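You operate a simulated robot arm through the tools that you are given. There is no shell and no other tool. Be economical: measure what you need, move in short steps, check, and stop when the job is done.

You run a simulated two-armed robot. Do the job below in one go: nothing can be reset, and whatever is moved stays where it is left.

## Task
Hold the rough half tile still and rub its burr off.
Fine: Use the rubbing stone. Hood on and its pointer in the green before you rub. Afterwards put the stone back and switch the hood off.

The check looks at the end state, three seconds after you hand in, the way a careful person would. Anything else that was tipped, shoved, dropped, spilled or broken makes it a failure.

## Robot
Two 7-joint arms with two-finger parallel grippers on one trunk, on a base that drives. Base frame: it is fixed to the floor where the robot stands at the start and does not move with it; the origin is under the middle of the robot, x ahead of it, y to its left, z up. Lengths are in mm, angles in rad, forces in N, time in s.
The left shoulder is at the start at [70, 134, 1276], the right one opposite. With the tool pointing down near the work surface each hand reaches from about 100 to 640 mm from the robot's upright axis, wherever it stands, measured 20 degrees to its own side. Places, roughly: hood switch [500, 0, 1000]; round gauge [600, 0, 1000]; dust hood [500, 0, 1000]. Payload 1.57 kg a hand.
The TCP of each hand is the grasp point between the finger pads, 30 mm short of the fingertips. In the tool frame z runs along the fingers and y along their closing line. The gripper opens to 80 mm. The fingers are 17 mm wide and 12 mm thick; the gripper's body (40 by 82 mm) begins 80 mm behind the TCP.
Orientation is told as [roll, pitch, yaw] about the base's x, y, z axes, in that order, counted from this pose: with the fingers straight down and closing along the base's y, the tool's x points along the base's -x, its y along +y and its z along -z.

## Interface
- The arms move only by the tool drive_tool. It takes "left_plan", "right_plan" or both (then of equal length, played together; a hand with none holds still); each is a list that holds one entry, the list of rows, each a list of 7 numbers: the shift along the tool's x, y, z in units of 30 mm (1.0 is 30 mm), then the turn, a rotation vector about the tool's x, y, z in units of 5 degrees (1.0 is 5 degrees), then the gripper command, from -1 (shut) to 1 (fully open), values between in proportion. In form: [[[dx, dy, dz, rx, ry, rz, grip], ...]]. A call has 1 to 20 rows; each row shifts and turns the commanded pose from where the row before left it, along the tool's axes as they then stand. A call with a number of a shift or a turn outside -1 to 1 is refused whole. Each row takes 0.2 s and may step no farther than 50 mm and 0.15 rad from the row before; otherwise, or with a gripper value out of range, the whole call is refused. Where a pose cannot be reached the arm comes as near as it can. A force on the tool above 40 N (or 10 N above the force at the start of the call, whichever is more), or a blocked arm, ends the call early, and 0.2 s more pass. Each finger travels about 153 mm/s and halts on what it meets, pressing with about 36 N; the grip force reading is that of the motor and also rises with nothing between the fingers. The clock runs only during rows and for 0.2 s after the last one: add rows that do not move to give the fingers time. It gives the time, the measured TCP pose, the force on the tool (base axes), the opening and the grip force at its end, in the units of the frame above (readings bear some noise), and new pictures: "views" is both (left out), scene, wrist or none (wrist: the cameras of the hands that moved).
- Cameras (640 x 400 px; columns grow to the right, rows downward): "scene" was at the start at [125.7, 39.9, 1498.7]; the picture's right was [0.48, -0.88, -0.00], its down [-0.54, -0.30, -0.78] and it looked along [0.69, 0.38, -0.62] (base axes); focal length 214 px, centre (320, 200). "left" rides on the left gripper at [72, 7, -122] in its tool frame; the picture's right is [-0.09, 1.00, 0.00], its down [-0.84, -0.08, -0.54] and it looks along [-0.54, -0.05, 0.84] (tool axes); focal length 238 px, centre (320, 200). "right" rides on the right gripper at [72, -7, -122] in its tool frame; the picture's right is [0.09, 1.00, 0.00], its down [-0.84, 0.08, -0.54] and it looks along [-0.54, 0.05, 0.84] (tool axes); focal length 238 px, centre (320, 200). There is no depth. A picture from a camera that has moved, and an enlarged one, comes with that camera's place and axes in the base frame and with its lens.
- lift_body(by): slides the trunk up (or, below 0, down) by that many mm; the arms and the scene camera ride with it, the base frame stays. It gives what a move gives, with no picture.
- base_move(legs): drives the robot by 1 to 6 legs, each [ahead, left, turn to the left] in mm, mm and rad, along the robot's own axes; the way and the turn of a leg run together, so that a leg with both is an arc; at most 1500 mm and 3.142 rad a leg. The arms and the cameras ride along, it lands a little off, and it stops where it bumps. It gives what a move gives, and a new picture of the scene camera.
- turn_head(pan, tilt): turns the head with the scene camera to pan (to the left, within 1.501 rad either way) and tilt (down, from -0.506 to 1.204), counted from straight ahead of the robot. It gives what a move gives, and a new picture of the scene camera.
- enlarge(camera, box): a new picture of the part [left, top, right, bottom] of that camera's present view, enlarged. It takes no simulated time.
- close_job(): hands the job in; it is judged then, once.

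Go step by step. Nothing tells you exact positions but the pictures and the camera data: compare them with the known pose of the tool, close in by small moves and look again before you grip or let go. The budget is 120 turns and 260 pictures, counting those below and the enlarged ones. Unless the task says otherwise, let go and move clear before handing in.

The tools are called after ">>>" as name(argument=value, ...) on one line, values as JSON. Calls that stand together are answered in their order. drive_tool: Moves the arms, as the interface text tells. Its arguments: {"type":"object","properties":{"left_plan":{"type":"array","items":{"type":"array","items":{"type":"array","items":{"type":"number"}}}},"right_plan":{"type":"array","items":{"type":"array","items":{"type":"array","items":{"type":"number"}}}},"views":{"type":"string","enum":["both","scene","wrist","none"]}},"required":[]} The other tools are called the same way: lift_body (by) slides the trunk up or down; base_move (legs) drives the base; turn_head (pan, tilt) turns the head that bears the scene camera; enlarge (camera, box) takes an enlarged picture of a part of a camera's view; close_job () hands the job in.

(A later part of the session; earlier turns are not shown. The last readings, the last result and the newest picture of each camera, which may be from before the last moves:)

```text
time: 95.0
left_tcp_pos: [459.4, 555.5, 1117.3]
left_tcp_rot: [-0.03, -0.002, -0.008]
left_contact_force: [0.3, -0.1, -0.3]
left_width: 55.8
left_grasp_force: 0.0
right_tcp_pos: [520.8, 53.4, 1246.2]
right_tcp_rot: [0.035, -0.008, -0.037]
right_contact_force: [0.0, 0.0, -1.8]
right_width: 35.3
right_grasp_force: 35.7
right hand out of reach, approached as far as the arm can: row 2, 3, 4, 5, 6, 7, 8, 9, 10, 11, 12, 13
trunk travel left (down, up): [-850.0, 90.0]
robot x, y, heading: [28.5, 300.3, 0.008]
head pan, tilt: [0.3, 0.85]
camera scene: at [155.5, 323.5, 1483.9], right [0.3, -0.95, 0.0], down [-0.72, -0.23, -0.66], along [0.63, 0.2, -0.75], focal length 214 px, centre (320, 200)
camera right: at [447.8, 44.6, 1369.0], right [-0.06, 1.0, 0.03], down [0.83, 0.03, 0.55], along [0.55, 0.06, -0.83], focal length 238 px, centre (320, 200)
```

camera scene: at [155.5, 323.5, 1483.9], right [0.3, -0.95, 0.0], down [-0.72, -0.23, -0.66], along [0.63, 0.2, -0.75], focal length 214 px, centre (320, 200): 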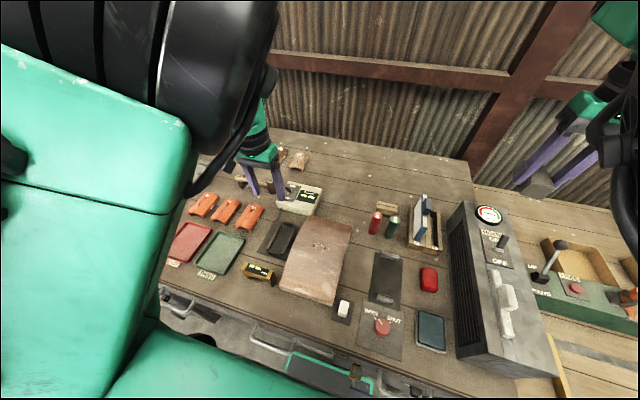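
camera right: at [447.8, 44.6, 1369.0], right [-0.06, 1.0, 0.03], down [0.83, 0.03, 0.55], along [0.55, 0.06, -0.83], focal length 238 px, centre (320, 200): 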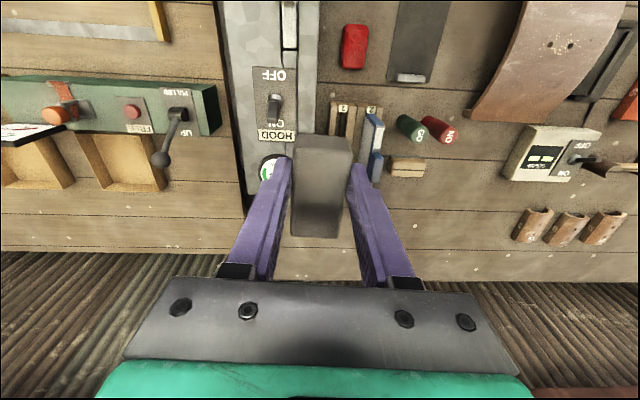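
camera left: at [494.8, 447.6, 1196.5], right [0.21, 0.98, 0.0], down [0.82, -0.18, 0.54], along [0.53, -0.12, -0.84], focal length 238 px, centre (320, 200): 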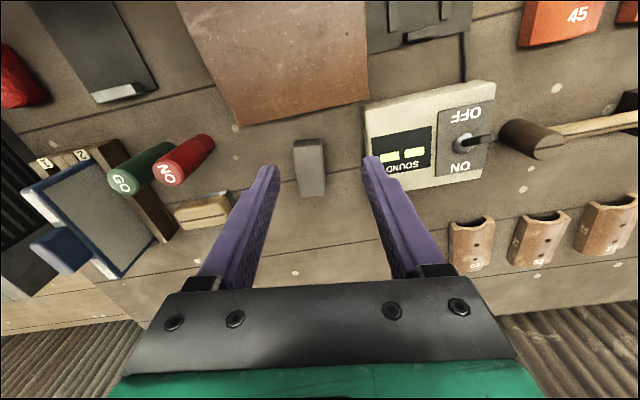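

Both arms only refuse when pulled in close: the elbow has flipped past straight. I stretch the right arm forward past its limit and pull back, to let the elbow flip back.

>>> drive_tool(right_plan=[[[-1, 0, 0, 0, 0, 0, -1], [-1, 0, 0, 0, 0, 0, -1], [-1, 0, 0, 0, 0, 0, -1], [-1, 0, 0, 0, 0, 0, -1], [-1, 0, 0, 0, 0, 0, -1], [-1, 0, 0, 0, 0, 0, -1], [-1, 0, 0, 0, 0, 0, -1]]], views="none")

>>> drive_tool(right_plan=[[[1, 0, 0, 0, 0, 0, -1], [1, 0, 0, 0, 0, 0, -1], [1, 0, 0, 0, 0, 0, -1], [1, 0, 0, 0, 0, 0, -1], [1, 0, 0, 0, 0, 0, -1], [1, 0, 0, 0, 0, 0, -1], [1, 0, 0, 0, 0, 0, -1], [1, 0, 0, 0, 0, 0, -1], [1, 0, 0, 0, 0, 0, -1], [1, 0, 0, 0, 0, 0, -1]]], views="scene")

```text
time: 96.6
left_tcp_pos: [458.4, 555.5, 1117.3]
left_tcp_rot: [-0.032, -0.003, -0.008]
left_contact_force: [-0.2, 0.1, 0.2]
left_width: 55.9
left_grasp_force: 0.2
right_tcp_pos: [606.2, 56.5, 1245.8]
right_tcp_rot: [0.003, -0.001, -0.016]
right_contact_force: [0.3, 0.2, -1.2]
right_width: 35.4
right_grasp_force: 36.1
right hand out of reach, approached as far as the arm can: row 3, 4, 5, 6, 7
trunk travel left (down, up): [-850.0, 90.0]
robot x, y, heading: [27.8, 302.5, 0.003]
head pan, tilt: [0.3, 0.85]
```

```text
time: 98.6
left_tcp_pos: [457.3, 556.5, 1117.6]
left_tcp_rot: [-0.031, -0.001, -0.008]
left_contact_force: [0.6, -0.2, -0.9]
left_width: 56.1
left_grasp_force: 0.1
right_tcp_pos: [370.0, -14.9, 1212.0]
right_tcp_rot: [0.014, 0.187, -0.02]
right_contact_force: [-0.3, 0.3, -1.4]
right_width: 35.4
right_grasp_force: 36.1
right hand out of reach, approached as far as the arm can: row 2, 4, 5, 6, 7, 8, 9, 10
trunk travel left (down, up): [-850.0, 90.0]
robot x, y, heading: [28.2, 303.2, 0.006]
head pan, tilt: [0.3, 0.85]
stopped in row 10 (right hand): the arm was blocked; the commanded pose is now the measured one
camera scene: at [156.7, 325.6, 1490.4], right [0.32, -0.95, 0.0], down [-0.66, -0.22, -0.72], along [0.68, 0.23, -0.7], focal length 214 px, centre (320, 200)
```

scene: 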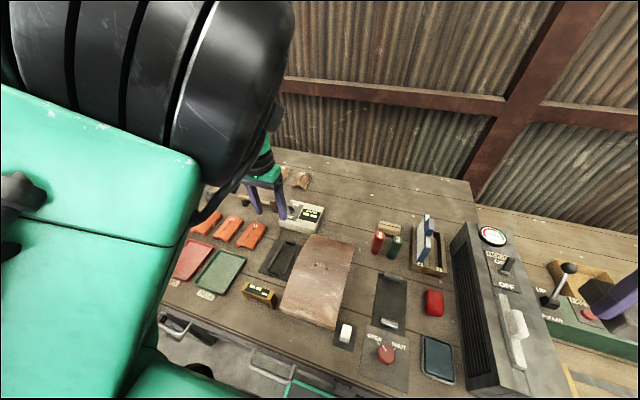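

The right elbow got blocked near the head. I ease forward again and look at how the arm is folded.

>>> drive_tool(right_plan=[[[-1, 0.3, 0, 0, 0, 0, -1], [-1, 0.3, 0, 0, 0, 0, -1], [-1, 0.3, 0, 0, 0, 0, -1], [-1, 0.3, 0, 0, 0, 0, -1], [-1, 0.3, 0, 0, 0, 0, -1]]], views="none")

>>> turn_head(pan=-0.9, tilt=0.4)

>>> turn_head(pan=0.9, tilt=0.4)

```text
time: 99.8
left_tcp_pos: [460.3, 556.4, 1116.6]
left_tcp_rot: [-0.03, -0.002, -0.01]
left_contact_force: [0.2, 1.1, -0.4]
left_width: 56.1
left_grasp_force: 0.0
right_tcp_pos: [522.9, 28.9, 1184.6]
right_tcp_rot: [0.011, 0.185, -0.015]
right_contact_force: [0.0, 0.3, -1.6]
right_width: 35.3
right_grasp_force: 36.1
trunk travel left (down, up): [-850.0, 90.0]
robot x, y, heading: [26.7, 305.7, 0.007]
head pan, tilt: [0.3, 0.85]
```

```text
time: 101.2
left_tcp_pos: [458.7, 555.3, 1116.3]
left_tcp_rot: [-0.032, -0.004, -0.009]
left_contact_force: [-0.3, -0.4, 0.4]
left_width: 56.0
left_grasp_force: 0.1
right_tcp_pos: [521.7, 28.3, 1186.1]
right_tcp_rot: [0.013, 0.181, -0.017]
right_contact_force: [-0.1, -0.1, -1.2]
right_width: 35.6
right_grasp_force: 35.6
trunk travel left (down, up): [-850.0, 90.0]
robot x, y, heading: [28.7, 300.9, 0.007]
head pan, tilt: [-0.901, 0.4]
camera scene: at [138.0, 228.3, 1523.0], right [-0.78, -0.63, 0.0], down [-0.24, 0.3, -0.92], along [0.58, -0.72, -0.39], focal length 214 px, centre (320, 200)
```

scene: 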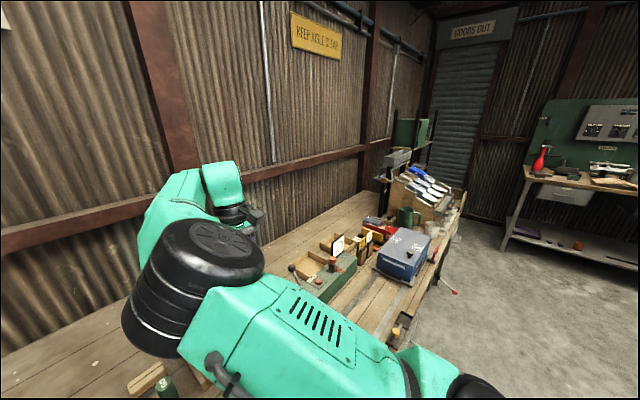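

```text
time: 103.0
left_tcp_pos: [458.6, 555.8, 1117.4]
left_tcp_rot: [-0.032, -0.003, -0.009]
left_contact_force: [0.1, -0.3, 0.2]
left_width: 56.1
left_grasp_force: 0.1
right_tcp_pos: [520.0, 27.9, 1184.4]
right_tcp_rot: [0.013, 0.183, -0.018]
right_contact_force: [-1.3, -0.6, -1.1]
right_width: 35.5
right_grasp_force: 36.8
trunk travel left (down, up): [-850.0, 90.0]
robot x, y, heading: [26.8, 300.6, 0.007]
head pan, tilt: [0.901, 0.4]
camera scene: at [136.8, 373.5, 1523.1], right [0.79, -0.62, 0.0], down [-0.24, -0.31, -0.92], along [0.57, 0.73, -0.39], focal length 214 px, centre (320, 200)
```

scene: 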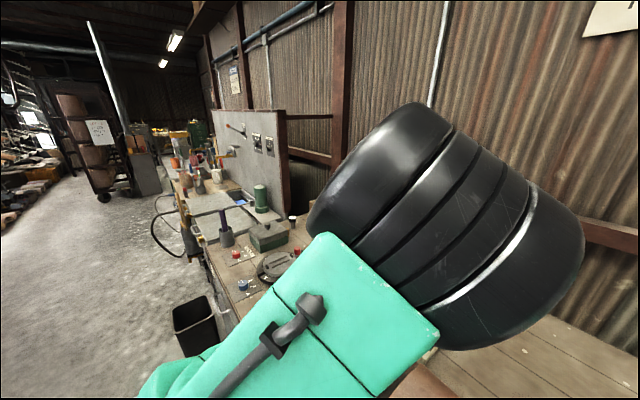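

Both elbows point inward. Tilting the hand strongly so the fingers point inward should push the elbow outward; I try that with the empty left arm first.

>>> drive_tool(left_plan=[[[0, 0, -0.6, 0, 0, 0, -1], [0, 0, -0.6, 0, 0, 0, -1], [0, 0, -0.6, 0, 0, 0, -1], [0, 0, 0, 1, 0, 0, -1], [0, 0, 0, 1, 0, 0, -1], [0, 0, 0, 1, 0, 0, -1], [0, 0, 0, 1, 0, 0, -1], [0, 0, 0, 1, 0, 0, -1], [0, 0, 0, 1, 0, 0, -1], [0, 0, 0, 1, 0, 0, -1], [0, 0, 0, 1, 0, 0, -1], [0, 0, 0, 1, 0, 0, -1], [0, 0, 0, 1, 0, 0, -1], [0, 0, 0, 1, 0, 0, -1], [0, 0, 0, 1, 0, 0, -1], [0, 0, 0, 1, 0, 0, -1]]], views="scene")

```text
time: 106.4
left_tcp_pos: [457.2, 559.8, 1170.3]
left_tcp_rot: [-1.169, -0.004, -0.007]
left_contact_force: [-0.6, 0.1, -0.6]
left_width: 0.1
left_grasp_force: 21.5
right_tcp_pos: [520.8, 28.9, 1184.7]
right_tcp_rot: [0.01, 0.184, -0.018]
right_contact_force: [-0.2, 0.2, -1.8]
right_width: 35.3
right_grasp_force: 36.2
trunk travel left (down, up): [-850.0, 90.0]
robot x, y, heading: [27.8, 306.0, 0.009]
head pan, tilt: [0.901, 0.4]
camera scene: at [136.6, 375.0, 1523.0], right [0.79, -0.61, 0.0], down [-0.24, -0.31, -0.92], along [0.57, 0.73, -0.39], focal length 214 px, centre (320, 200)
```

scene: 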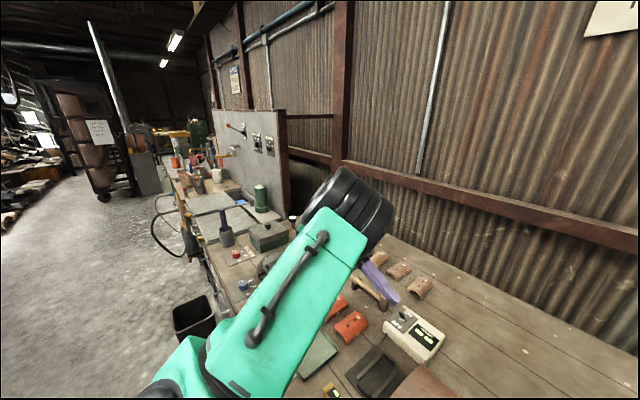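

That swung the left elbow outward. I move inward with the tilt, then partly untilt to −30°, and see if it holds.

>>> drive_tool(left_plan=[[[0.56, -0.06, 0.7, 0, 0, 0, -1], [0.56, -0.06, 0.7, 0, 0, 0, -1], [0.56, -0.06, 0.7, 0, 0, 0, -1], [0, 0, 0, -1, 0, 0, -1], [0, 0, 0, -1, 0, 0, -1], [0, 0, 0, -1, 0, 0, -1], [0, 0, 0, -1, 0, 0, -1], [0, 0, 0, -1, 0, 0, -1], [0, 0, 0, -1, 0, 0, -1], [0, 0, 0, -1, 0, 0, -1]]], views="scene")

>>> drive_tool(right_plan=[[[0, 0, 0, 0, -0.7, 0, -1], [0, 0, 0, 0, -0.7, 0, -1], [0, 0, 0, 0, -0.7, 0, -1], [0, 0, 0, -1, 0, 0, -1], [0, 0, 0, -1, 0, 0, -1], [0, 0, 0, -1, 0, 0, -1], [0, 0, 0, -1, 0, 0, -1], [0, 0, 0, -1, 0, 0, -1], [0, 0, 0, -1, 0, 0, -1], [0, 0, 0, -1, 0, 0, -1], [0, 0, 0, -1, 0, 0, -1], [0, 0, 0, -1, 0, 0, -1], [0, 0, 0, -1, 0, 0, -1], [0, 0, 0, -1, 0, 0, -1], [0, 0, 0, -1, 0, 0, -1], [0, 0, 0, -1, 0, 0, -1]]], views="none")

```text
time: 108.6
left_tcp_pos: [406.5, 500.3, 1150.8]
left_tcp_rot: [-0.567, -0.003, 0.005]
left_contact_force: [0.2, -0.1, 0.2]
left_width: 0.1
left_grasp_force: 20.9
right_tcp_pos: [519.3, 27.6, 1186.2]
right_tcp_rot: [0.013, 0.181, -0.018]
right_contact_force: [0.1, -1.0, -2.7]
right_width: 35.2
right_grasp_force: 35.7
trunk travel left (down, up): [-850.0, 90.0]
robot x, y, heading: [23.5, 301.3, 0.009]
head pan, tilt: [0.901, 0.4]
camera scene: at [135.6, 372.7, 1523.2], right [0.79, -0.61, 0.0], down [-0.24, -0.31, -0.92], along [0.57, 0.73, -0.39], focal length 214 px, centre (320, 200)
```

scene: 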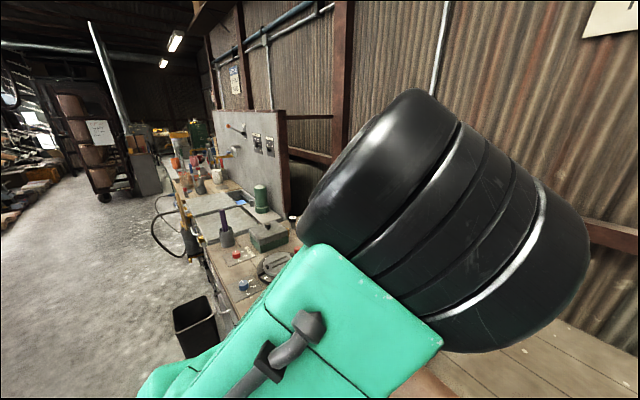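

```text
time: 112.0
left_tcp_pos: [407.4, 498.0, 1150.0]
left_tcp_rot: [-0.57, -0.004, 0.001]
left_contact_force: [-0.2, 0.8, -0.3]
left_width: 0.0
left_grasp_force: 21.4
right_tcp_pos: [521.2, 26.8, 1187.1]
right_tcp_rot: [1.148, 0.0, -0.021]
right_contact_force: [0.2, -0.8, -1.3]
right_width: 35.4
right_grasp_force: 36.0
trunk travel left (down, up): [-850.0, 90.0]
robot x, y, heading: [27.3, 300.3, 0.011]
head pan, tilt: [0.901, 0.4]
```

The tilt lets the left hand work close in, which suffices for holding the tile. For the right (rubbing upright) I try once more to flip the elbow at full stretch near the midline, at a safe height.

>>> drive_tool(right_plan=[[[0, 0, 0, 1, 0, 0, -1], [0, 0, 0, 1, 0, 0, -1], [0, 0, 0, 1, 0, 0, -1], [0, 0, 0, 1, 0, 0, -1], [0, 0, 0, 1, 0, 0, -1], [0, 0, 0, 1, 0, 0, -1], [0, 0, 0, 1, 0, 0, -1], [0, 0, 0, 1, 0, 0, -1], [0, 0, 0, 1, 0, 0, -1], [0, 0, 0, 1, 0, 0, -1], [0, 0, 0, 1, 0, 0, -1], [0, 0, 0, 1, 0, 0, -1], [0, 0, 0, 1, 0, 0, -1], [-0.8, 1, 0, 0, 0, 0, -1], [-0.8, 1, 0, 0, 0, 0, -1], [-0.8, 1, 0, 0, 0, 0, -1], [-0.4, 1, 0, 0, 0, 0, -1], [0, 1, 0, 0, 0, 0, -1], [0, 1, 0, 0, 0, 0, -1]]], views="none")

>>> drive_tool(right_plan=[[[-1, 0.5, 0.3, 0, 0, 0, -1], [-1, 0.5, 0.3, 0, 0, 0, -1], [0, 0, 1, 0, 0, 0, -1], [0, 0, 1, 0, 0, 0, -1], [0.6, 0, 0, 0, 0, 0, -1], [0.8, 0, 0, 0, 0, 0, -1], [0.9, 0, 0, 0, 0, 0, -1], [0.9, 0, 0, 0, 0, 0, -1], [0.9, 0, 0, 0, 0, 0, -1]]], views="none")

```text
time: 116.0
left_tcp_pos: [407.2, 500.2, 1150.1]
left_tcp_rot: [-0.574, -0.003, -0.001]
left_contact_force: [0.8, -0.2, 0.0]
left_width: 0.1
left_grasp_force: 21.6
right_tcp_pos: [612.7, 177.8, 1189.1]
right_tcp_rot: [0.011, 0.0, -0.02]
right_contact_force: [0.5, -0.3, -2.3]
right_width: 35.0
right_grasp_force: 36.1
right hand out of reach, approached as far as the arm can: row 10, 11, 12, 13
trunk travel left (down, up): [-850.0, 90.0]
robot x, y, heading: [30.1, 300.6, 0.002]
head pan, tilt: [0.901, 0.4]
```

```text
time: 118.0
left_tcp_pos: [408.7, 499.0, 1149.8]
left_tcp_rot: [-0.571, -0.004, 0.0]
left_contact_force: [-0.4, 0.2, -0.2]
left_width: 0.0
left_grasp_force: 21.2
right_tcp_pos: [600.4, 172.1, 1111.1]
right_tcp_rot: [0.012, 0.0, -0.018]
right_contact_force: [-0.4, 0.0, -2.2]
right_width: 35.5
right_grasp_force: 36.0
right hand out of reach, approached as far as the arm can: row 1, 2, 5, 6, 7, 8, 9
trunk travel left (down, up): [-850.0, 90.0]
robot x, y, heading: [29.6, 300.5, 0.012]
head pan, tilt: [0.901, 0.4]
```

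No flip. Instead I use geometry: back the robot off so the rubbing point falls in the right arm's usable ring, with the left hand tilted. Drive back 187 mm, then left 225 mm.

>>> base_move(legs=[[-187, 0, 0], [0, 225, 0]])

>>> turn_head(pan=-0.1, tilt=0.7)

```text
time: 120.9
left_tcp_pos: [218.1, 723.5, 1150.8]
left_tcp_rot: [-0.57, -0.004, -0.002]
left_contact_force: [0.6, -0.4, 0.0]
left_width: 0.0
left_grasp_force: 21.0
right_tcp_pos: [409.1, 396.7, 1110.3]
right_tcp_rot: [0.016, 0.0, -0.024]
right_contact_force: [0.5, -0.1, -2.4]
right_width: 35.4
right_grasp_force: 36.1
trunk travel left (down, up): [-850.0, 90.0]
robot x, y, heading: [-160.4, 529.1, 0.005]
head pan, tilt: [0.901, 0.4]
camera scene: at [-52.3, 597.6, 1523.2], right [0.79, -0.62, 0.0], down [-0.24, -0.3, -0.92], along [0.57, 0.73, -0.39], focal length 214 px, centre (320, 200)
```

scene: 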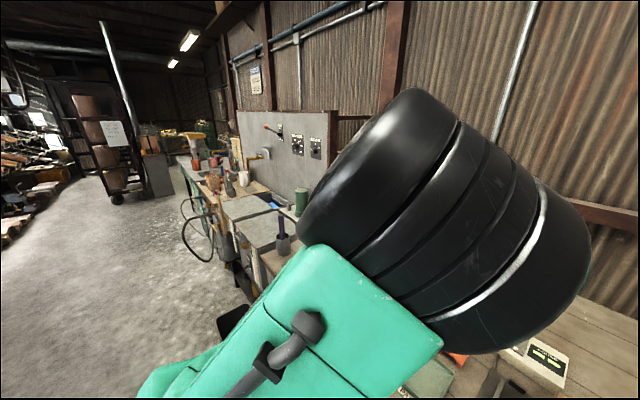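

```text
time: 122.2
left_tcp_pos: [219.8, 726.1, 1152.2]
left_tcp_rot: [-0.575, -0.003, 0.002]
left_contact_force: [0.1, 0.0, 0.0]
left_width: 0.0
left_grasp_force: 21.5
right_tcp_pos: [409.7, 399.8, 1112.0]
right_tcp_rot: [0.012, 0.0, -0.023]
right_contact_force: [0.0, 0.1, -1.5]
right_width: 35.3
right_grasp_force: 35.7
trunk travel left (down, up): [-850.0, 90.0]
robot x, y, heading: [-163.9, 529.2, 0.01]
head pan, tilt: [-0.099, 0.7]
camera scene: at [-25.1, 520.0, 1496.2], right [-0.09, -1.0, 0.0], down [-0.64, 0.06, -0.76], along [0.76, -0.07, -0.64], focal length 214 px, centre (320, 200)
```

scene: 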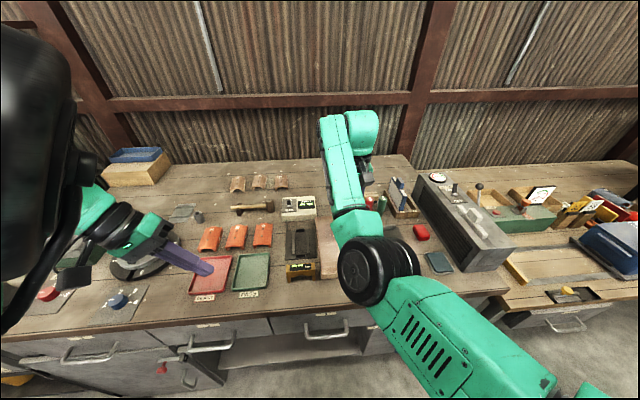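

Working layout is good. I bring the left hand (shut, tilted ~45°) to hover above the tile's left part.

>>> drive_tool(left_plan=[[[-0.7, -0.434, 0.759, 0, 0, 0, -1], [-0.7, -0.434, 0.759, 0, 0, 0, -1], [-0.7, -0.434, 0.759, 0, 0, 0, -1], [-0.7, -0.434, 0.759, 0, 0, 0, -1], [-0.7, -0.434, 0.759, 0, 0, 0, -1], [-0.7, -0.434, 0.759, 0, 0, 0, -1], [-0.7, -0.434, 0.759, 0, 0, 0, -1], [-0.7, -0.434, 0.759, 0, 0, 0, -1], [-0.7, -0.434, 0.759, 0, 0, 0, -1], [-0.7, -0.434, 0.759, 0, 0, 0, -1], [0, 0, 0, 0.8, 0, 0, -1], [0, 0, 0, 0.8, 0, 0, -1], [0, 0, 0, 0.8, 0, 0, -1]]], views="both")

```text
time: 125.0
left_tcp_pos: [448.4, 538.6, 1032.4]
left_tcp_rot: [-0.784, -0.005, -0.001]
left_contact_force: [-0.2, 0.3, 0.7]
left_width: 0.4
left_grasp_force: 20.9
left hand out of reach, approached as far as the arm can: row 2, 3, 4, 5, 6, 10
right_tcp_pos: [410.6, 399.8, 1112.6]
right_tcp_rot: [0.009, 0.001, -0.022]
right_contact_force: [0.4, 0.7, -1.8]
right_width: 35.3
right_grasp_force: 35.7
trunk travel left (down, up): [-850.0, 90.0]
robot x, y, heading: [-162.2, 529.4, 0.007]
head pan, tilt: [-0.099, 0.7]
camera scene: at [-24.1, 521.3, 1496.1], right [-0.09, -1.0, 0.0], down [-0.64, 0.06, -0.76], along [0.76, -0.07, -0.65], focal length 214 px, centre (320, 200)
camera left: at [376.1, 630.1, 1114.6], right [0.09, 0.71, -0.7], down [0.84, 0.33, 0.44], along [0.54, -0.63, -0.56], focal length 238 px, centre (320, 200)
```

scene: 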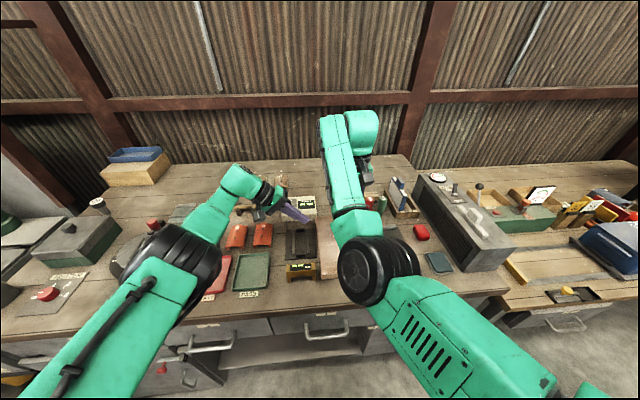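
left: 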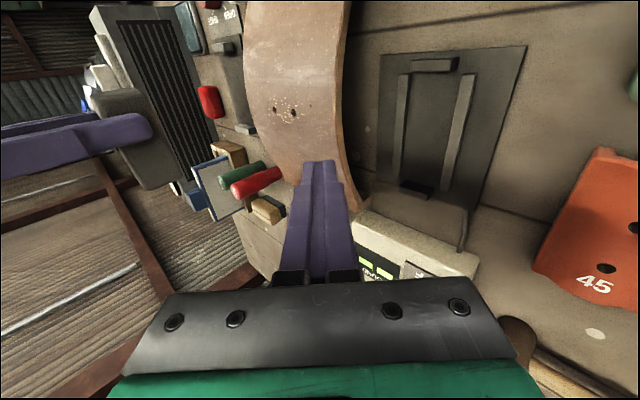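

Left elbow is out now. I move the left fingertips to just above the tile top at about y 480.

>>> drive_tool(left_plan=[[[0.2, -0.13, 0.6, 0, 0, 0, -1], [0.2, -0.13, 0.6, 0, 0, 0, -1], [0.2, -0.12, 0.59, 0, 0, 0, -1], [0, 0, 0, 0, 0, 0, -1]]], views="wrist")

>>> enlarge(camera="right", box=[240, 40, 560, 260])

>>> enlarge(camera="scene", box=[260, 170, 340, 270])

```text
time: 126.0
left_tcp_pos: [429.0, 490.9, 1004.7]
left_tcp_rot: [-0.78, -0.004, -0.003]
left_contact_force: [0.4, -0.1, 0.0]
left_width: 0.1
left_grasp_force: 21.1
right_tcp_pos: [409.5, 398.2, 1111.2]
right_tcp_rot: [0.013, -0.001, -0.02]
right_contact_force: [0.8, -0.7, -0.3]
right_width: 34.8
right_grasp_force: 35.8
trunk travel left (down, up): [-850.0, 90.0]
robot x, y, heading: [-157.1, 529.7, 0.008]
head pan, tilt: [-0.099, 0.7]
camera left: at [357.6, 583.2, 1086.0], right [0.1, 0.71, -0.7], down [0.84, 0.33, 0.44], along [0.54, -0.63, -0.56], focal length 238 px, centre (320, 200)
```

left: 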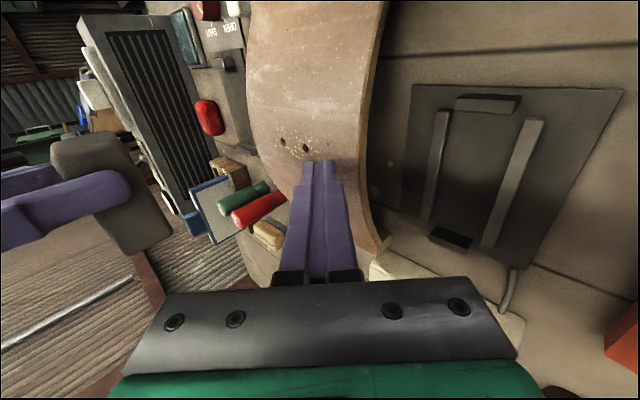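

```text
1.82 times, centred on (400, 150) of right
camera zoom: at [337.5, 392.3, 1234.3], right [-0.07, 1.0, 0.01], down [0.84, 0.05, 0.54], along [0.54, 0.05, -0.84], focal length 433 px, centre (174, 291)
```

zoom: 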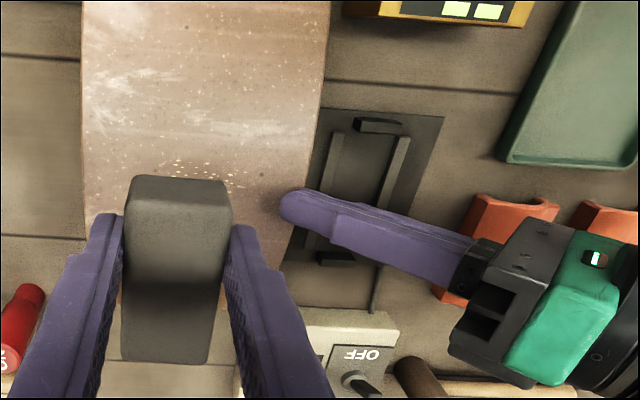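

```text
4.00 times, centred on (300, 220) of scene
camera zoom: at [-25.2, 520.1, 1496.2], right [-0.09, -1.0, 0.0], down [-0.64, 0.06, -0.76], along [0.76, -0.07, -0.64], focal length 858 px, centre (400, 120)
```

zoom: 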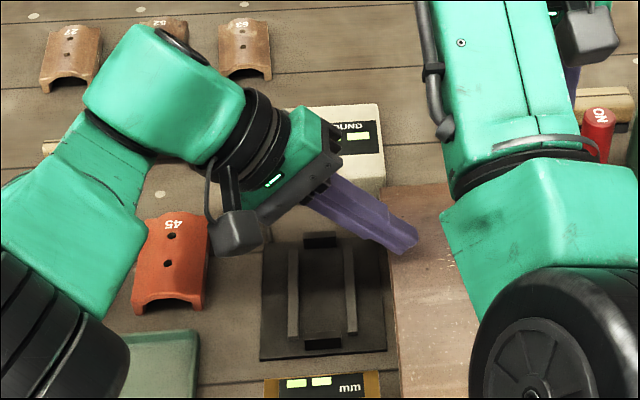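

Now I press the left fingertips straight down onto the tile in small steps.

>>> drive_tool(left_plan=[[[0, 0.0703, 0.0711, 0, 0, 0, -1], [0, 0.0703, 0.0711, 0, 0, 0, -1], [0, 0.0703, 0.0711, 0, 0, 0, -1], [0, 0.0703, 0.0711, 0, 0, 0, -1], [0, 0.0703, 0.0711, 0, 0, 0, -1]]], views="none")

>>> enlarge(camera="right", box=[280, 40, 480, 200])

```text
time: 127.2
left_tcp_pos: [430.7, 492.1, 988.4]
left_tcp_rot: [-0.782, -0.005, 0.0]
left_contact_force: [2.1, 0.7, 5.1]
left_width: 0.0
left_grasp_force: 21.0
right_tcp_pos: [409.6, 399.0, 1112.4]
right_tcp_rot: [0.012, -0.002, -0.021]
right_contact_force: [0.5, -0.7, -1.0]
right_width: 35.3
right_grasp_force: 36.5
trunk travel left (down, up): [-850.0, 90.0]
robot x, y, heading: [-158.7, 528.2, 0.006]
head pan, tilt: [-0.099, 0.7]
```

```text
2.50 times, centred on (380, 120) of right
camera zoom: at [337.1, 392.6, 1234.6], right [-0.07, 1.0, 0.01], down [0.84, 0.05, 0.54], along [0.54, 0.05, -0.84], focal length 596 px, centre (170, 400)
```

zoom: 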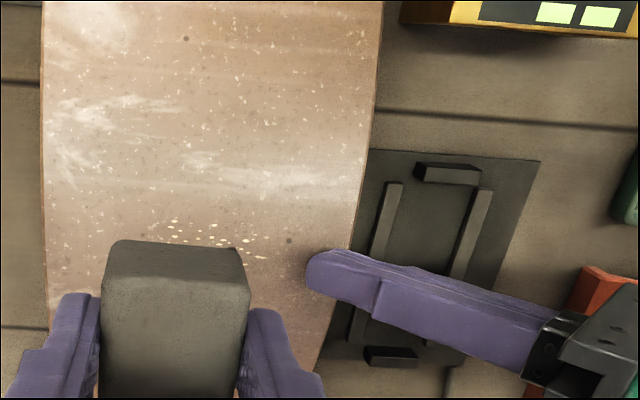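

Contact at z 988 (5 N). I press 4 mm further and bring the stone down over the burr to just above the surface.

>>> drive_tool(left_plan=[[[0, 0.047, 0.0475, 0, 0, 0, -1], [0, 0.047, 0.0475, 0, 0, 0, -1], [0, 0, 0, 0, 0, 0, -1], [0, 0, 0, 0, 0, 0, -1], [0, 0, 0, 0, 0, 0, -1], [0, 0, 0, 0, 0, 0, -1]]], right_plan=[[[-0.2, 0.3, 0.4, 0, 0, 0, -1], [-0.2, 0.27, 0.6, 0, 0, 0, -1], [0, 0, 0.8, 0, 0, 0, -1], [0, 0, 0.8, 0, 0, 0, -1], [0, 0, 0.7, 0, 0, 0, -1], [0, 0, 0.1, 0, 0, 0, -1]]], views="wrist")

```text
time: 128.6
left_tcp_pos: [429.5, 491.9, 987.5]
left_tcp_rot: [-0.787, -0.01, 0.002]
left_contact_force: [10.2, 0.9, 26.8]
left_width: 0.0
left_grasp_force: 21.5
right_tcp_pos: [421.0, 417.7, 1012.4]
right_tcp_rot: [0.01, 0.0, -0.023]
right_contact_force: [0.2, 0.6, -1.8]
right_width: 35.4
right_grasp_force: 35.8
trunk travel left (down, up): [-850.0, 90.0]
robot x, y, heading: [-160.4, 530.9, 0.006]
head pan, tilt: [-0.099, 0.7]
camera right: at [347.8, 410.8, 1133.6], right [-0.07, 1.0, 0.01], down [0.84, 0.05, 0.54], along [0.54, 0.05, -0.84], focal length 238 px, centre (320, 200)
camera left: at [356.3, 583.4, 1069.3], right [0.1, 0.7, -0.7], down [0.83, 0.33, 0.45], along [0.55, -0.63, -0.55], focal length 238 px, centre (320, 200)
```

right: 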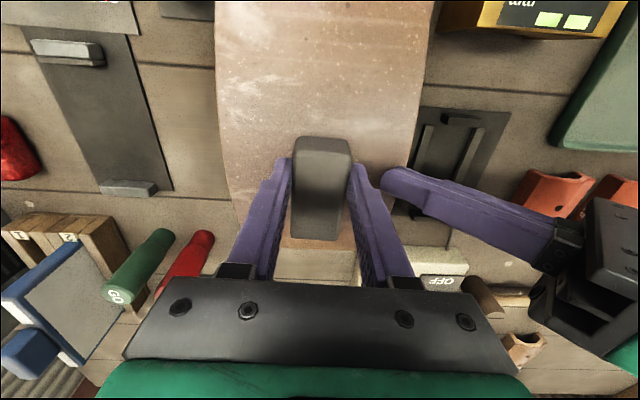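
left: 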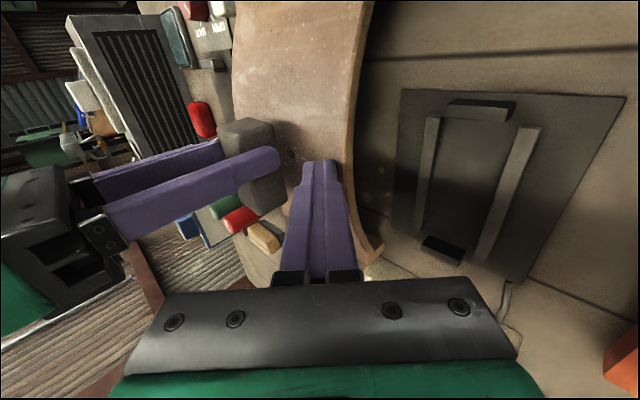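

The tile is held with ~27 N. I verify the gauge and lower the stone to contact.

>>> enlarge(camera="scene", box=[415, 160, 465, 200])

>>> drive_tool(right_plan=[[[0, 0, 0.15, 0, 0, 0, -1], [0, 0, 0.15, 0, 0, 0, -1], [0, 0, 0.1, 0, 0, 0, -1], [0, 0, 0.1, 0, 0, 0, -1], [0, 0, 0.07, 0, 0, 0, -1]]], views="none")

```text
10.00 times, centred on (440, 180) of scene
camera zoom: at [-28.2, 521.3, 1496.6], right [-0.09, -1.0, 0.0], down [-0.64, 0.06, -0.77], along [0.76, -0.07, -0.64], focal length 2145 px, centre (-880, 400)
```

zoom: 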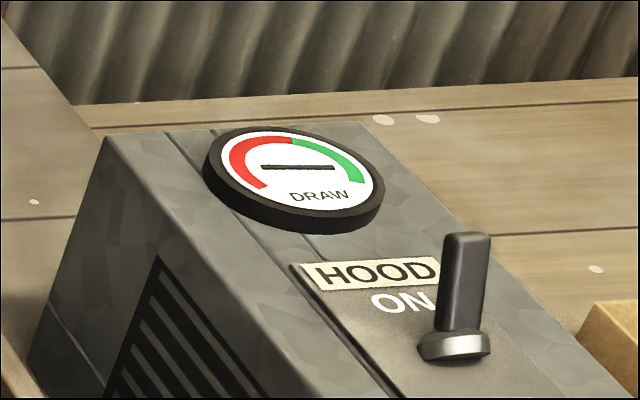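

```text
time: 129.8
left_tcp_pos: [427.2, 491.8, 989.1]
left_tcp_rot: [-0.783, -0.009, 0.0]
left_contact_force: [15.7, -2.8, 16.5]
left_width: 0.0
left_grasp_force: 21.0
right_tcp_pos: [420.3, 417.8, 998.5]
right_tcp_rot: [0.011, -0.01, -0.022]
right_contact_force: [-5.0, 2.6, 23.3]
right_width: 35.4
right_grasp_force: 36.3
trunk travel left (down, up): [-850.0, 90.0]
robot x, y, heading: [-155.5, 528.4, 0.005]
head pan, tilt: [-0.099, 0.7]
```

Gauge pointer has swung past vertical to the right side (green). Stone is in contact with ~23 N; I rub back and forth over the burr.

>>> drive_tool(right_plan=[[[-0.35, 0, 0, 0, 0, 0, -1], [0.35, 0.3, 0, 0, 0, 0, -1], [-0.35, 0, 0, 0, 0, 0, -1], [0.35, -0.3, 0, 0, 0, 0, -1], [-0.35, -0.3, 0, 0, 0, 0, -1], [0.35, 0, 0, 0, 0, 0, -1], [-0.35, 0, 0, 0, 0, 0, -1], [0.35, 0.3, 0, 0, 0, 0, -1], [-0.35, 0, 0, 0, 0, 0, -1], [0.35, 0.3, 0, 0, 0, 0, -1], [-0.35, 0, 0, 0, 0, 0, -1], [0.35, -0.3, 0, 0, 0, 0, -1], [-0.35, -0.3, 0, 0, 0, 0, -1], [0.35, 0, 0, 0, 0, 0, -1], [-0.35, 0, 0, 0, 0, 0, -1], [0.35, 0.3, 0, 0, 0, 0, -1], [-0.35, 0, 0, 0, 0, 0, -1], [0.35, 0, 0, 0, 0, 0, -1], [-0.35, 0, 0, 0, 0, 0, -1], [0.35, 0, 0, 0, 0, 0, -1]]], views="wrist")

>>> enlarge(camera="left", box=[200, 60, 360, 180])

```text
time: 133.9
left_tcp_pos: [423.7, 494.0, 987.9]
left_tcp_rot: [-0.783, -0.01, -0.002]
left_contact_force: [-11.1, 6.5, 14.2]
left_width: 0.0
left_grasp_force: 21.6
right_tcp_pos: [415.9, 420.4, 997.0]
right_tcp_rot: [0.011, -0.006, -0.022]
right_contact_force: [4.1, 2.0, 7.9]
right_width: 35.2
right_grasp_force: 36.0
trunk travel left (down, up): [-850.0, 90.0]
robot x, y, heading: [-161.7, 531.3, 0.004]
head pan, tilt: [-0.099, 0.7]
camera right: at [343.5, 412.9, 1119.3], right [-0.07, 1.0, 0.01], down [0.83, 0.05, 0.55], along [0.55, 0.05, -0.84], focal length 238 px, centre (320, 200)
```

right: 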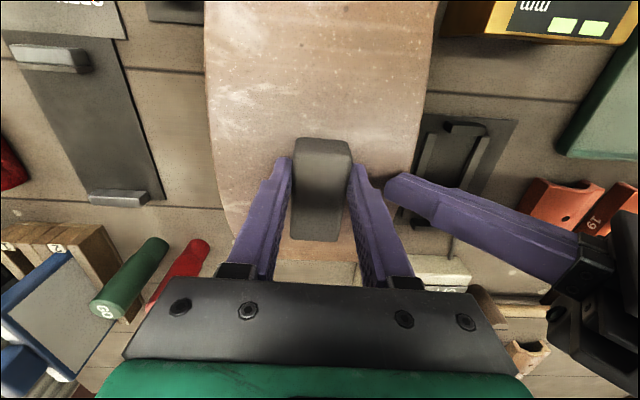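

```text
3.33 times, centred on (280, 120) of left
camera zoom: at [351.7, 584.9, 1069.6], right [0.1, 0.7, -0.7], down [0.83, 0.33, 0.45], along [0.54, -0.63, -0.55], focal length 794 px, centre (453, 467)
```

zoom: 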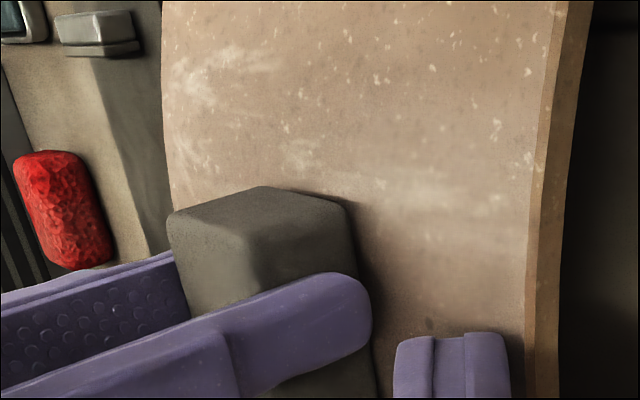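

I lift the stone a little to inspect the burr spot.

>>> drive_tool(right_plan=[[[0, -0.3, -0.7, 0, 0, 0, -1], [0, -0.5, -0.8, 0, 0, 0, -1], [0, -0.8, -0.5, 0, 0, 0, -1], [0, -0.8, 0, 0, 0, 0, -1]]], views="none")

>>> enlarge(camera="left", box=[180, 40, 380, 200])

>>> enlarge(camera="right", box=[280, 60, 480, 220])

>>> enlarge(camera="scene", box=[415, 160, 465, 200])

```text
time: 134.9
left_tcp_pos: [425.9, 492.1, 987.9]
left_tcp_rot: [-0.783, -0.011, 0.001]
left_contact_force: [-0.2, 3.5, 24.2]
left_width: 0.0
left_grasp_force: 21.2
right_tcp_pos: [416.1, 345.8, 1054.4]
right_tcp_rot: [0.01, -0.003, -0.021]
right_contact_force: [-0.1, 0.4, -2.0]
right_width: 35.4
right_grasp_force: 35.6
trunk travel left (down, up): [-850.0, 90.0]
robot x, y, heading: [-161.4, 529.4, 0.01]
head pan, tilt: [-0.099, 0.7]
```

```text
2.50 times, centred on (280, 120) of left
camera zoom: at [353.7, 583.7, 1069.6], right [0.1, 0.71, -0.7], down [0.83, 0.33, 0.45], along [0.55, -0.63, -0.56], focal length 596 px, centre (420, 400)
```

zoom: 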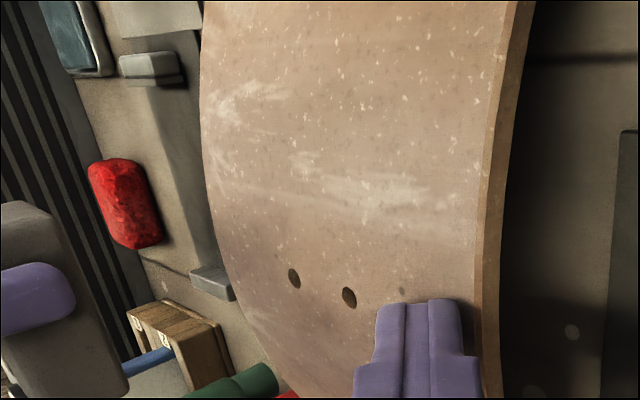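

```text
2.50 times, centred on (380, 140) of right
camera zoom: at [343.1, 339.2, 1177.4], right [-0.07, 1.0, 0.01], down [0.84, 0.05, 0.55], along [0.54, 0.05, -0.84], focal length 596 px, centre (170, 350)
```

zoom: 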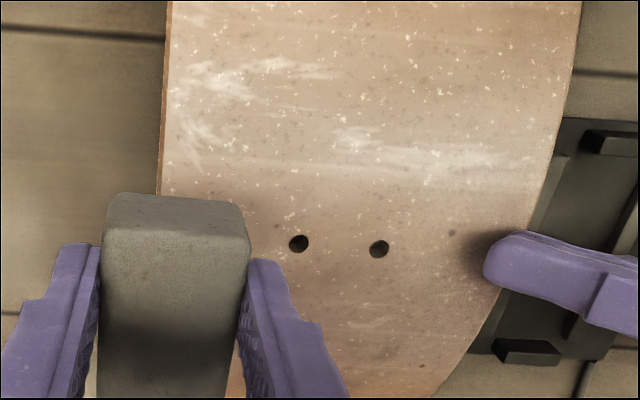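

```text
10.00 times, centred on (440, 180) of scene
camera zoom: at [-31.4, 521.1, 1496.9], right [-0.09, -1.0, 0.0], down [-0.64, 0.06, -0.77], along [0.76, -0.07, -0.64], focal length 2145 px, centre (-880, 400)
```

zoom: 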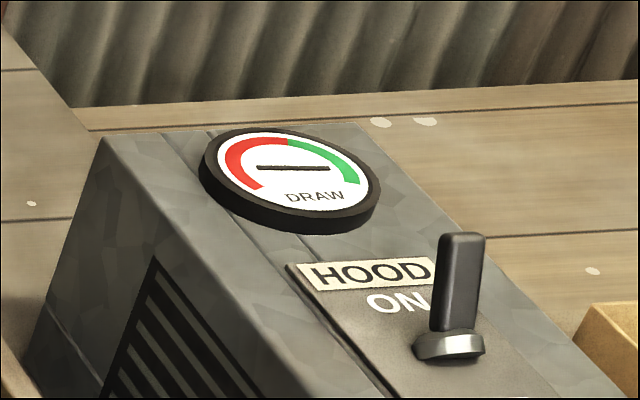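

The burr is completely gone. Now I lift the left hand off and retreat it, and turn the stone back to its original yaw.

>>> drive_tool(left_plan=[[[0, -0.2, -0.2, 0, 0, 0, -1], [0, -0.45, -0.45, 0, 0, 0, -1], [0, -0.55, -0.55, 0, 0, 0, -1], [0, 0, -0.9, 0, 0, 0, -1], [0, 0, -0.9, 0, 0, 0, -1], [0, 0, -0.9, 0, 0, 0, -1], [0, 0, -0.9, 0, 0, 0, -1]]], right_plan=[[[0, 0, 0, 0, 0, 0, -1], [0, 0, 0, 0, 0, 0, -1], [0, 0, -0.4, 0, 0, 0, -1], [0, 0, 0, 0, 0, 0.5, -1], [0, 0, 0, 0, 0, 0.46, -1], [0, 0, 0, 0, 0, 0, -1], [0, 0, 0, 0, 0, 0, -1]]], views="scene")

```text
time: 136.6
left_tcp_pos: [428.6, 568.6, 1112.9]
left_tcp_rot: [-0.783, -0.003, -0.001]
left_contact_force: [0.1, 0.0, 0.3]
left_width: 0.0
left_grasp_force: 21.4
right_tcp_pos: [419.3, 345.4, 1063.3]
right_tcp_rot: [0.01, -0.001, -0.106]
right_contact_force: [0.6, 0.2, -2.3]
right_width: 35.6
right_grasp_force: 36.0
trunk travel left (down, up): [-850.0, 90.0]
robot x, y, heading: [-158.7, 533.4, 0.004]
head pan, tilt: [-0.099, 0.7]
camera scene: at [-25.4, 520.8, 1496.2], right [-0.09, -1.0, 0.0], down [-0.64, 0.06, -0.76], along [0.76, -0.07, -0.64], focal length 214 px, centre (320, 200)
```

scene: 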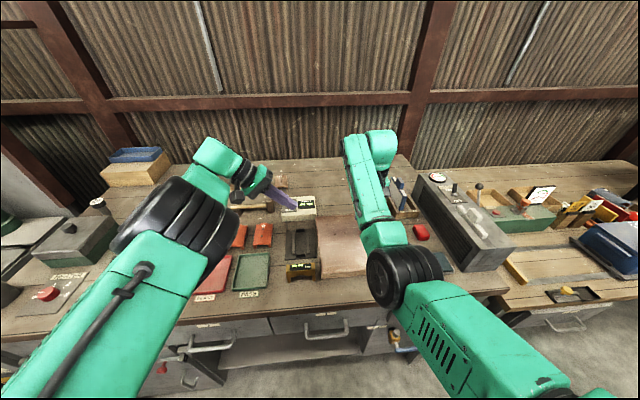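

I drive forward/left so the stone comes over its home spot.

>>> base_move(legs=[[187, 58, 0]])

>>> enlarge(camera="right", box=[160, 40, 480, 260])

```text
time: 138.1
left_tcp_pos: [614.5, 630.9, 1114.1]
left_tcp_rot: [-0.78, -0.006, 0.004]
left_contact_force: [-0.3, -0.2, 0.4]
left_width: 0.0
left_grasp_force: 21.4
right_tcp_pos: [606.6, 407.9, 1064.9]
right_tcp_rot: [0.014, -0.002, -0.101]
right_contact_force: [-0.5, 0.7, -1.5]
right_width: 35.3
right_grasp_force: 35.5
trunk travel left (down, up): [-850.0, 90.0]
robot x, y, heading: [26.5, 590.6, 0.012]
head pan, tilt: [-0.099, 0.7]
camera scene: at [159.7, 579.9, 1496.6], right [-0.09, -1.0, 0.0], down [-0.64, 0.06, -0.77], along [0.76, -0.07, -0.64], focal length 214 px, centre (320, 200)
```

scene: 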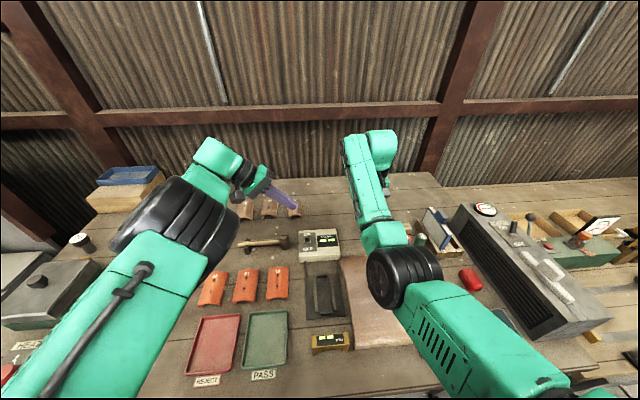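

```text
1.82 times, centred on (320, 150) of right
camera zoom: at [534.2, 405.7, 1187.9], right [0.01, 1.0, 0.01], down [0.84, -0.01, 0.54], along [0.54, 0.01, -0.84], focal length 433 px, centre (320, 291)
```

zoom: 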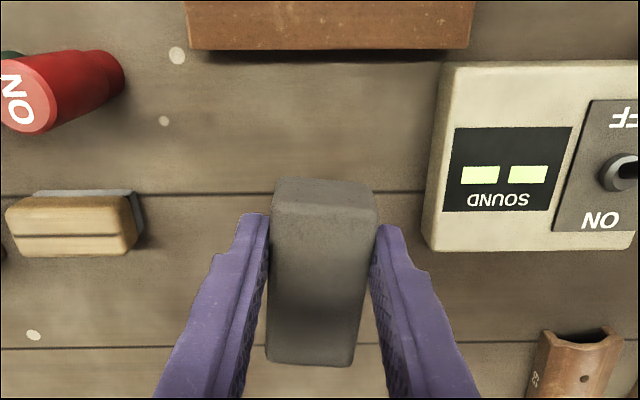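

Nearly exactly above. I shift by [+3,−4] mm, level, and lower the stone.

>>> drive_tool(right_plan=[[[-0.1, -0.13, 0.5, 0.16, 0, 0, -1], [0, 0, 0.7, 0, 0, 0, -1], [0, 0, 0.7, 0, 0, 0, -1], [0, 0, 0.7, 0, 0, 0, -1], [0, 0, 0.7, 0, 0, 0, -1], [0, 0, 0.5, 0, 0, 0, -1], [0, 0, 0.1, 0, 0, 0, -1]]], views="wrist")

```text
time: 139.7
left_tcp_pos: [616.0, 630.8, 1113.7]
left_tcp_rot: [-0.782, -0.002, 0.002]
left_contact_force: [0.4, -0.1, -0.8]
left_width: 0.1
left_grasp_force: 21.4
right_tcp_pos: [611.5, 403.8, 945.7]
right_tcp_rot: [-0.002, -0.001, -0.102]
right_contact_force: [-0.1, 0.4, -1.8]
right_width: 35.6
right_grasp_force: 36.4
trunk travel left (down, up): [-850.0, 90.0]
robot x, y, heading: [28.8, 590.6, 0.009]
head pan, tilt: [-0.099, 0.7]
camera right: at [538.9, 404.4, 1069.2], right [0.01, 1.0, 0.0], down [0.84, -0.01, 0.54], along [0.54, -0.01, -0.84], focal length 238 px, centre (320, 200)
```

right: 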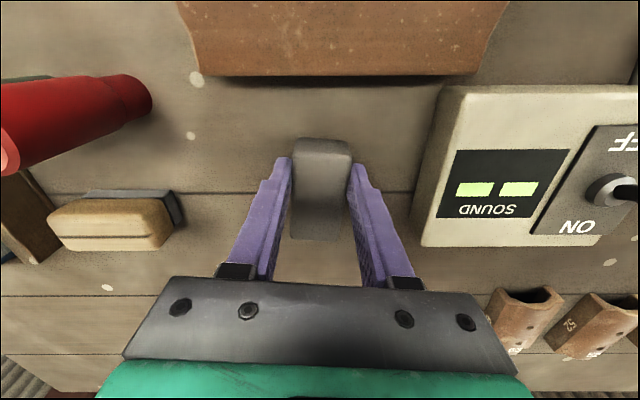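

>>> drive_tool(right_plan=[[[0, 0, 0.1, 0, 0, 0, -1], [0, 0, 0.07, 0, 0, 0, -1], [0, 0, 0.06, 0, 0, 0, -1], [0, 0, 0.05, 0, 0, 0, -1]]], views="none")

```text
time: 140.7
left_tcp_pos: [617.8, 631.4, 1114.2]
left_tcp_rot: [-0.78, -0.003, 0.002]
left_contact_force: [0.1, -0.2, -0.3]
left_width: 0.0
left_grasp_force: 21.5
right_tcp_pos: [612.3, 402.8, 937.6]
right_tcp_rot: [-0.004, 0.002, -0.1]
right_contact_force: [-0.4, 0.5, -1.6]
right_width: 35.4
right_grasp_force: 35.6
trunk travel left (down, up): [-850.0, 90.0]
robot x, y, heading: [25.4, 587.4, 0.011]
head pan, tilt: [-0.099, 0.7]
```

>>> drive_tool(right_plan=[[[0, 0, 0.06, 0, 0, 0, -1], [0, 0, 0.06, 0, 0, 0, -1], [0, 0, 0.05, 0, 0, 0, -1]]], views="none")

>>> enlarge(camera="right", box=[240, 80, 400, 240])

```text
time: 141.5
left_tcp_pos: [615.8, 632.5, 1114.2]
left_tcp_rot: [-0.781, -0.005, 0.003]
left_contact_force: [0.2, -0.2, -1.1]
left_width: 0.1
left_grasp_force: 21.8
right_tcp_pos: [612.1, 403.6, 937.9]
right_tcp_rot: [-0.004, -0.006, -0.1]
right_contact_force: [3.8, -1.9, 14.5]
right_width: 35.5
right_grasp_force: 35.8
trunk travel left (down, up): [-850.0, 90.0]
robot x, y, heading: [26.4, 584.4, 0.013]
head pan, tilt: [-0.099, 0.7]
```

```text
2.50 times, centred on (320, 160) of right
camera zoom: at [538.7, 404.1, 1059.4], right [0.01, 1.0, 0.0], down [0.84, -0.01, 0.55], along [0.55, -0.01, -0.84], focal length 596 px, centre (320, 300)
```

zoom: 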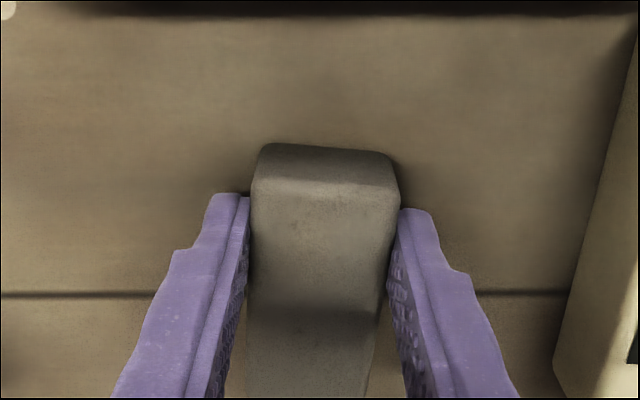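

Stone is on the bench. I release and rise.

>>> drive_tool(right_plan=[[[0, 0, -0.06, 0, 0, 0, 0.3], [0, 0, 0, 0, 0, 0, 0.3], [0, 0, -0.4, 0, 0, 0, 0.3], [0, 0, -0.8, 0, 0, 0, 0.3], [0, 0, -0.9, 0, 0, 0, 0.3], [0, 0, -0.9, 0, 0, 0, 0.3], [0, 0, -0.9, 0, 0, 0, 0.3], [0, 0, -0.9, 0, 0, 0, 0.3], [0, 0, -0.9, 0, 0, 0, 0.3]]], views="wrist")

```text
time: 143.5
left_tcp_pos: [616.3, 632.5, 1113.2]
left_tcp_rot: [-0.782, -0.003, 0.004]
left_contact_force: [-0.3, -0.4, -0.4]
left_width: 0.0
left_grasp_force: 22.2
right_tcp_pos: [611.0, 403.7, 1106.3]
right_tcp_rot: [-0.005, 0.0, -0.099]
right_contact_force: [0.6, -0.5, 1.5]
right_width: 52.1
right_grasp_force: 0.0
trunk travel left (down, up): [-850.0, 90.0]
robot x, y, heading: [27.8, 585.3, 0.012]
head pan, tilt: [-0.099, 0.7]
camera right: at [539.3, 404.9, 1228.8], right [0.01, 1.0, 0.0], down [0.84, 0.0, 0.54], along [0.54, -0.01, -0.84], focal length 238 px, centre (320, 200)
```

right: 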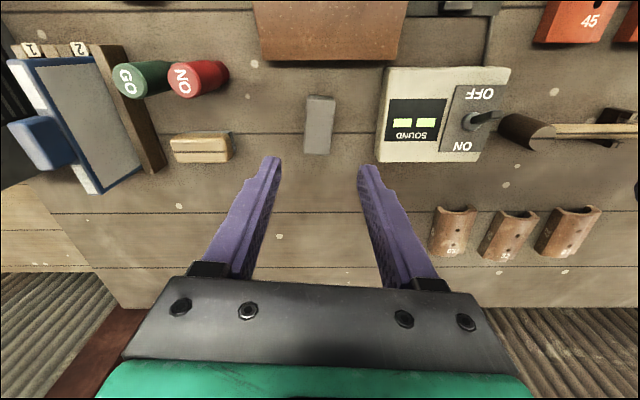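

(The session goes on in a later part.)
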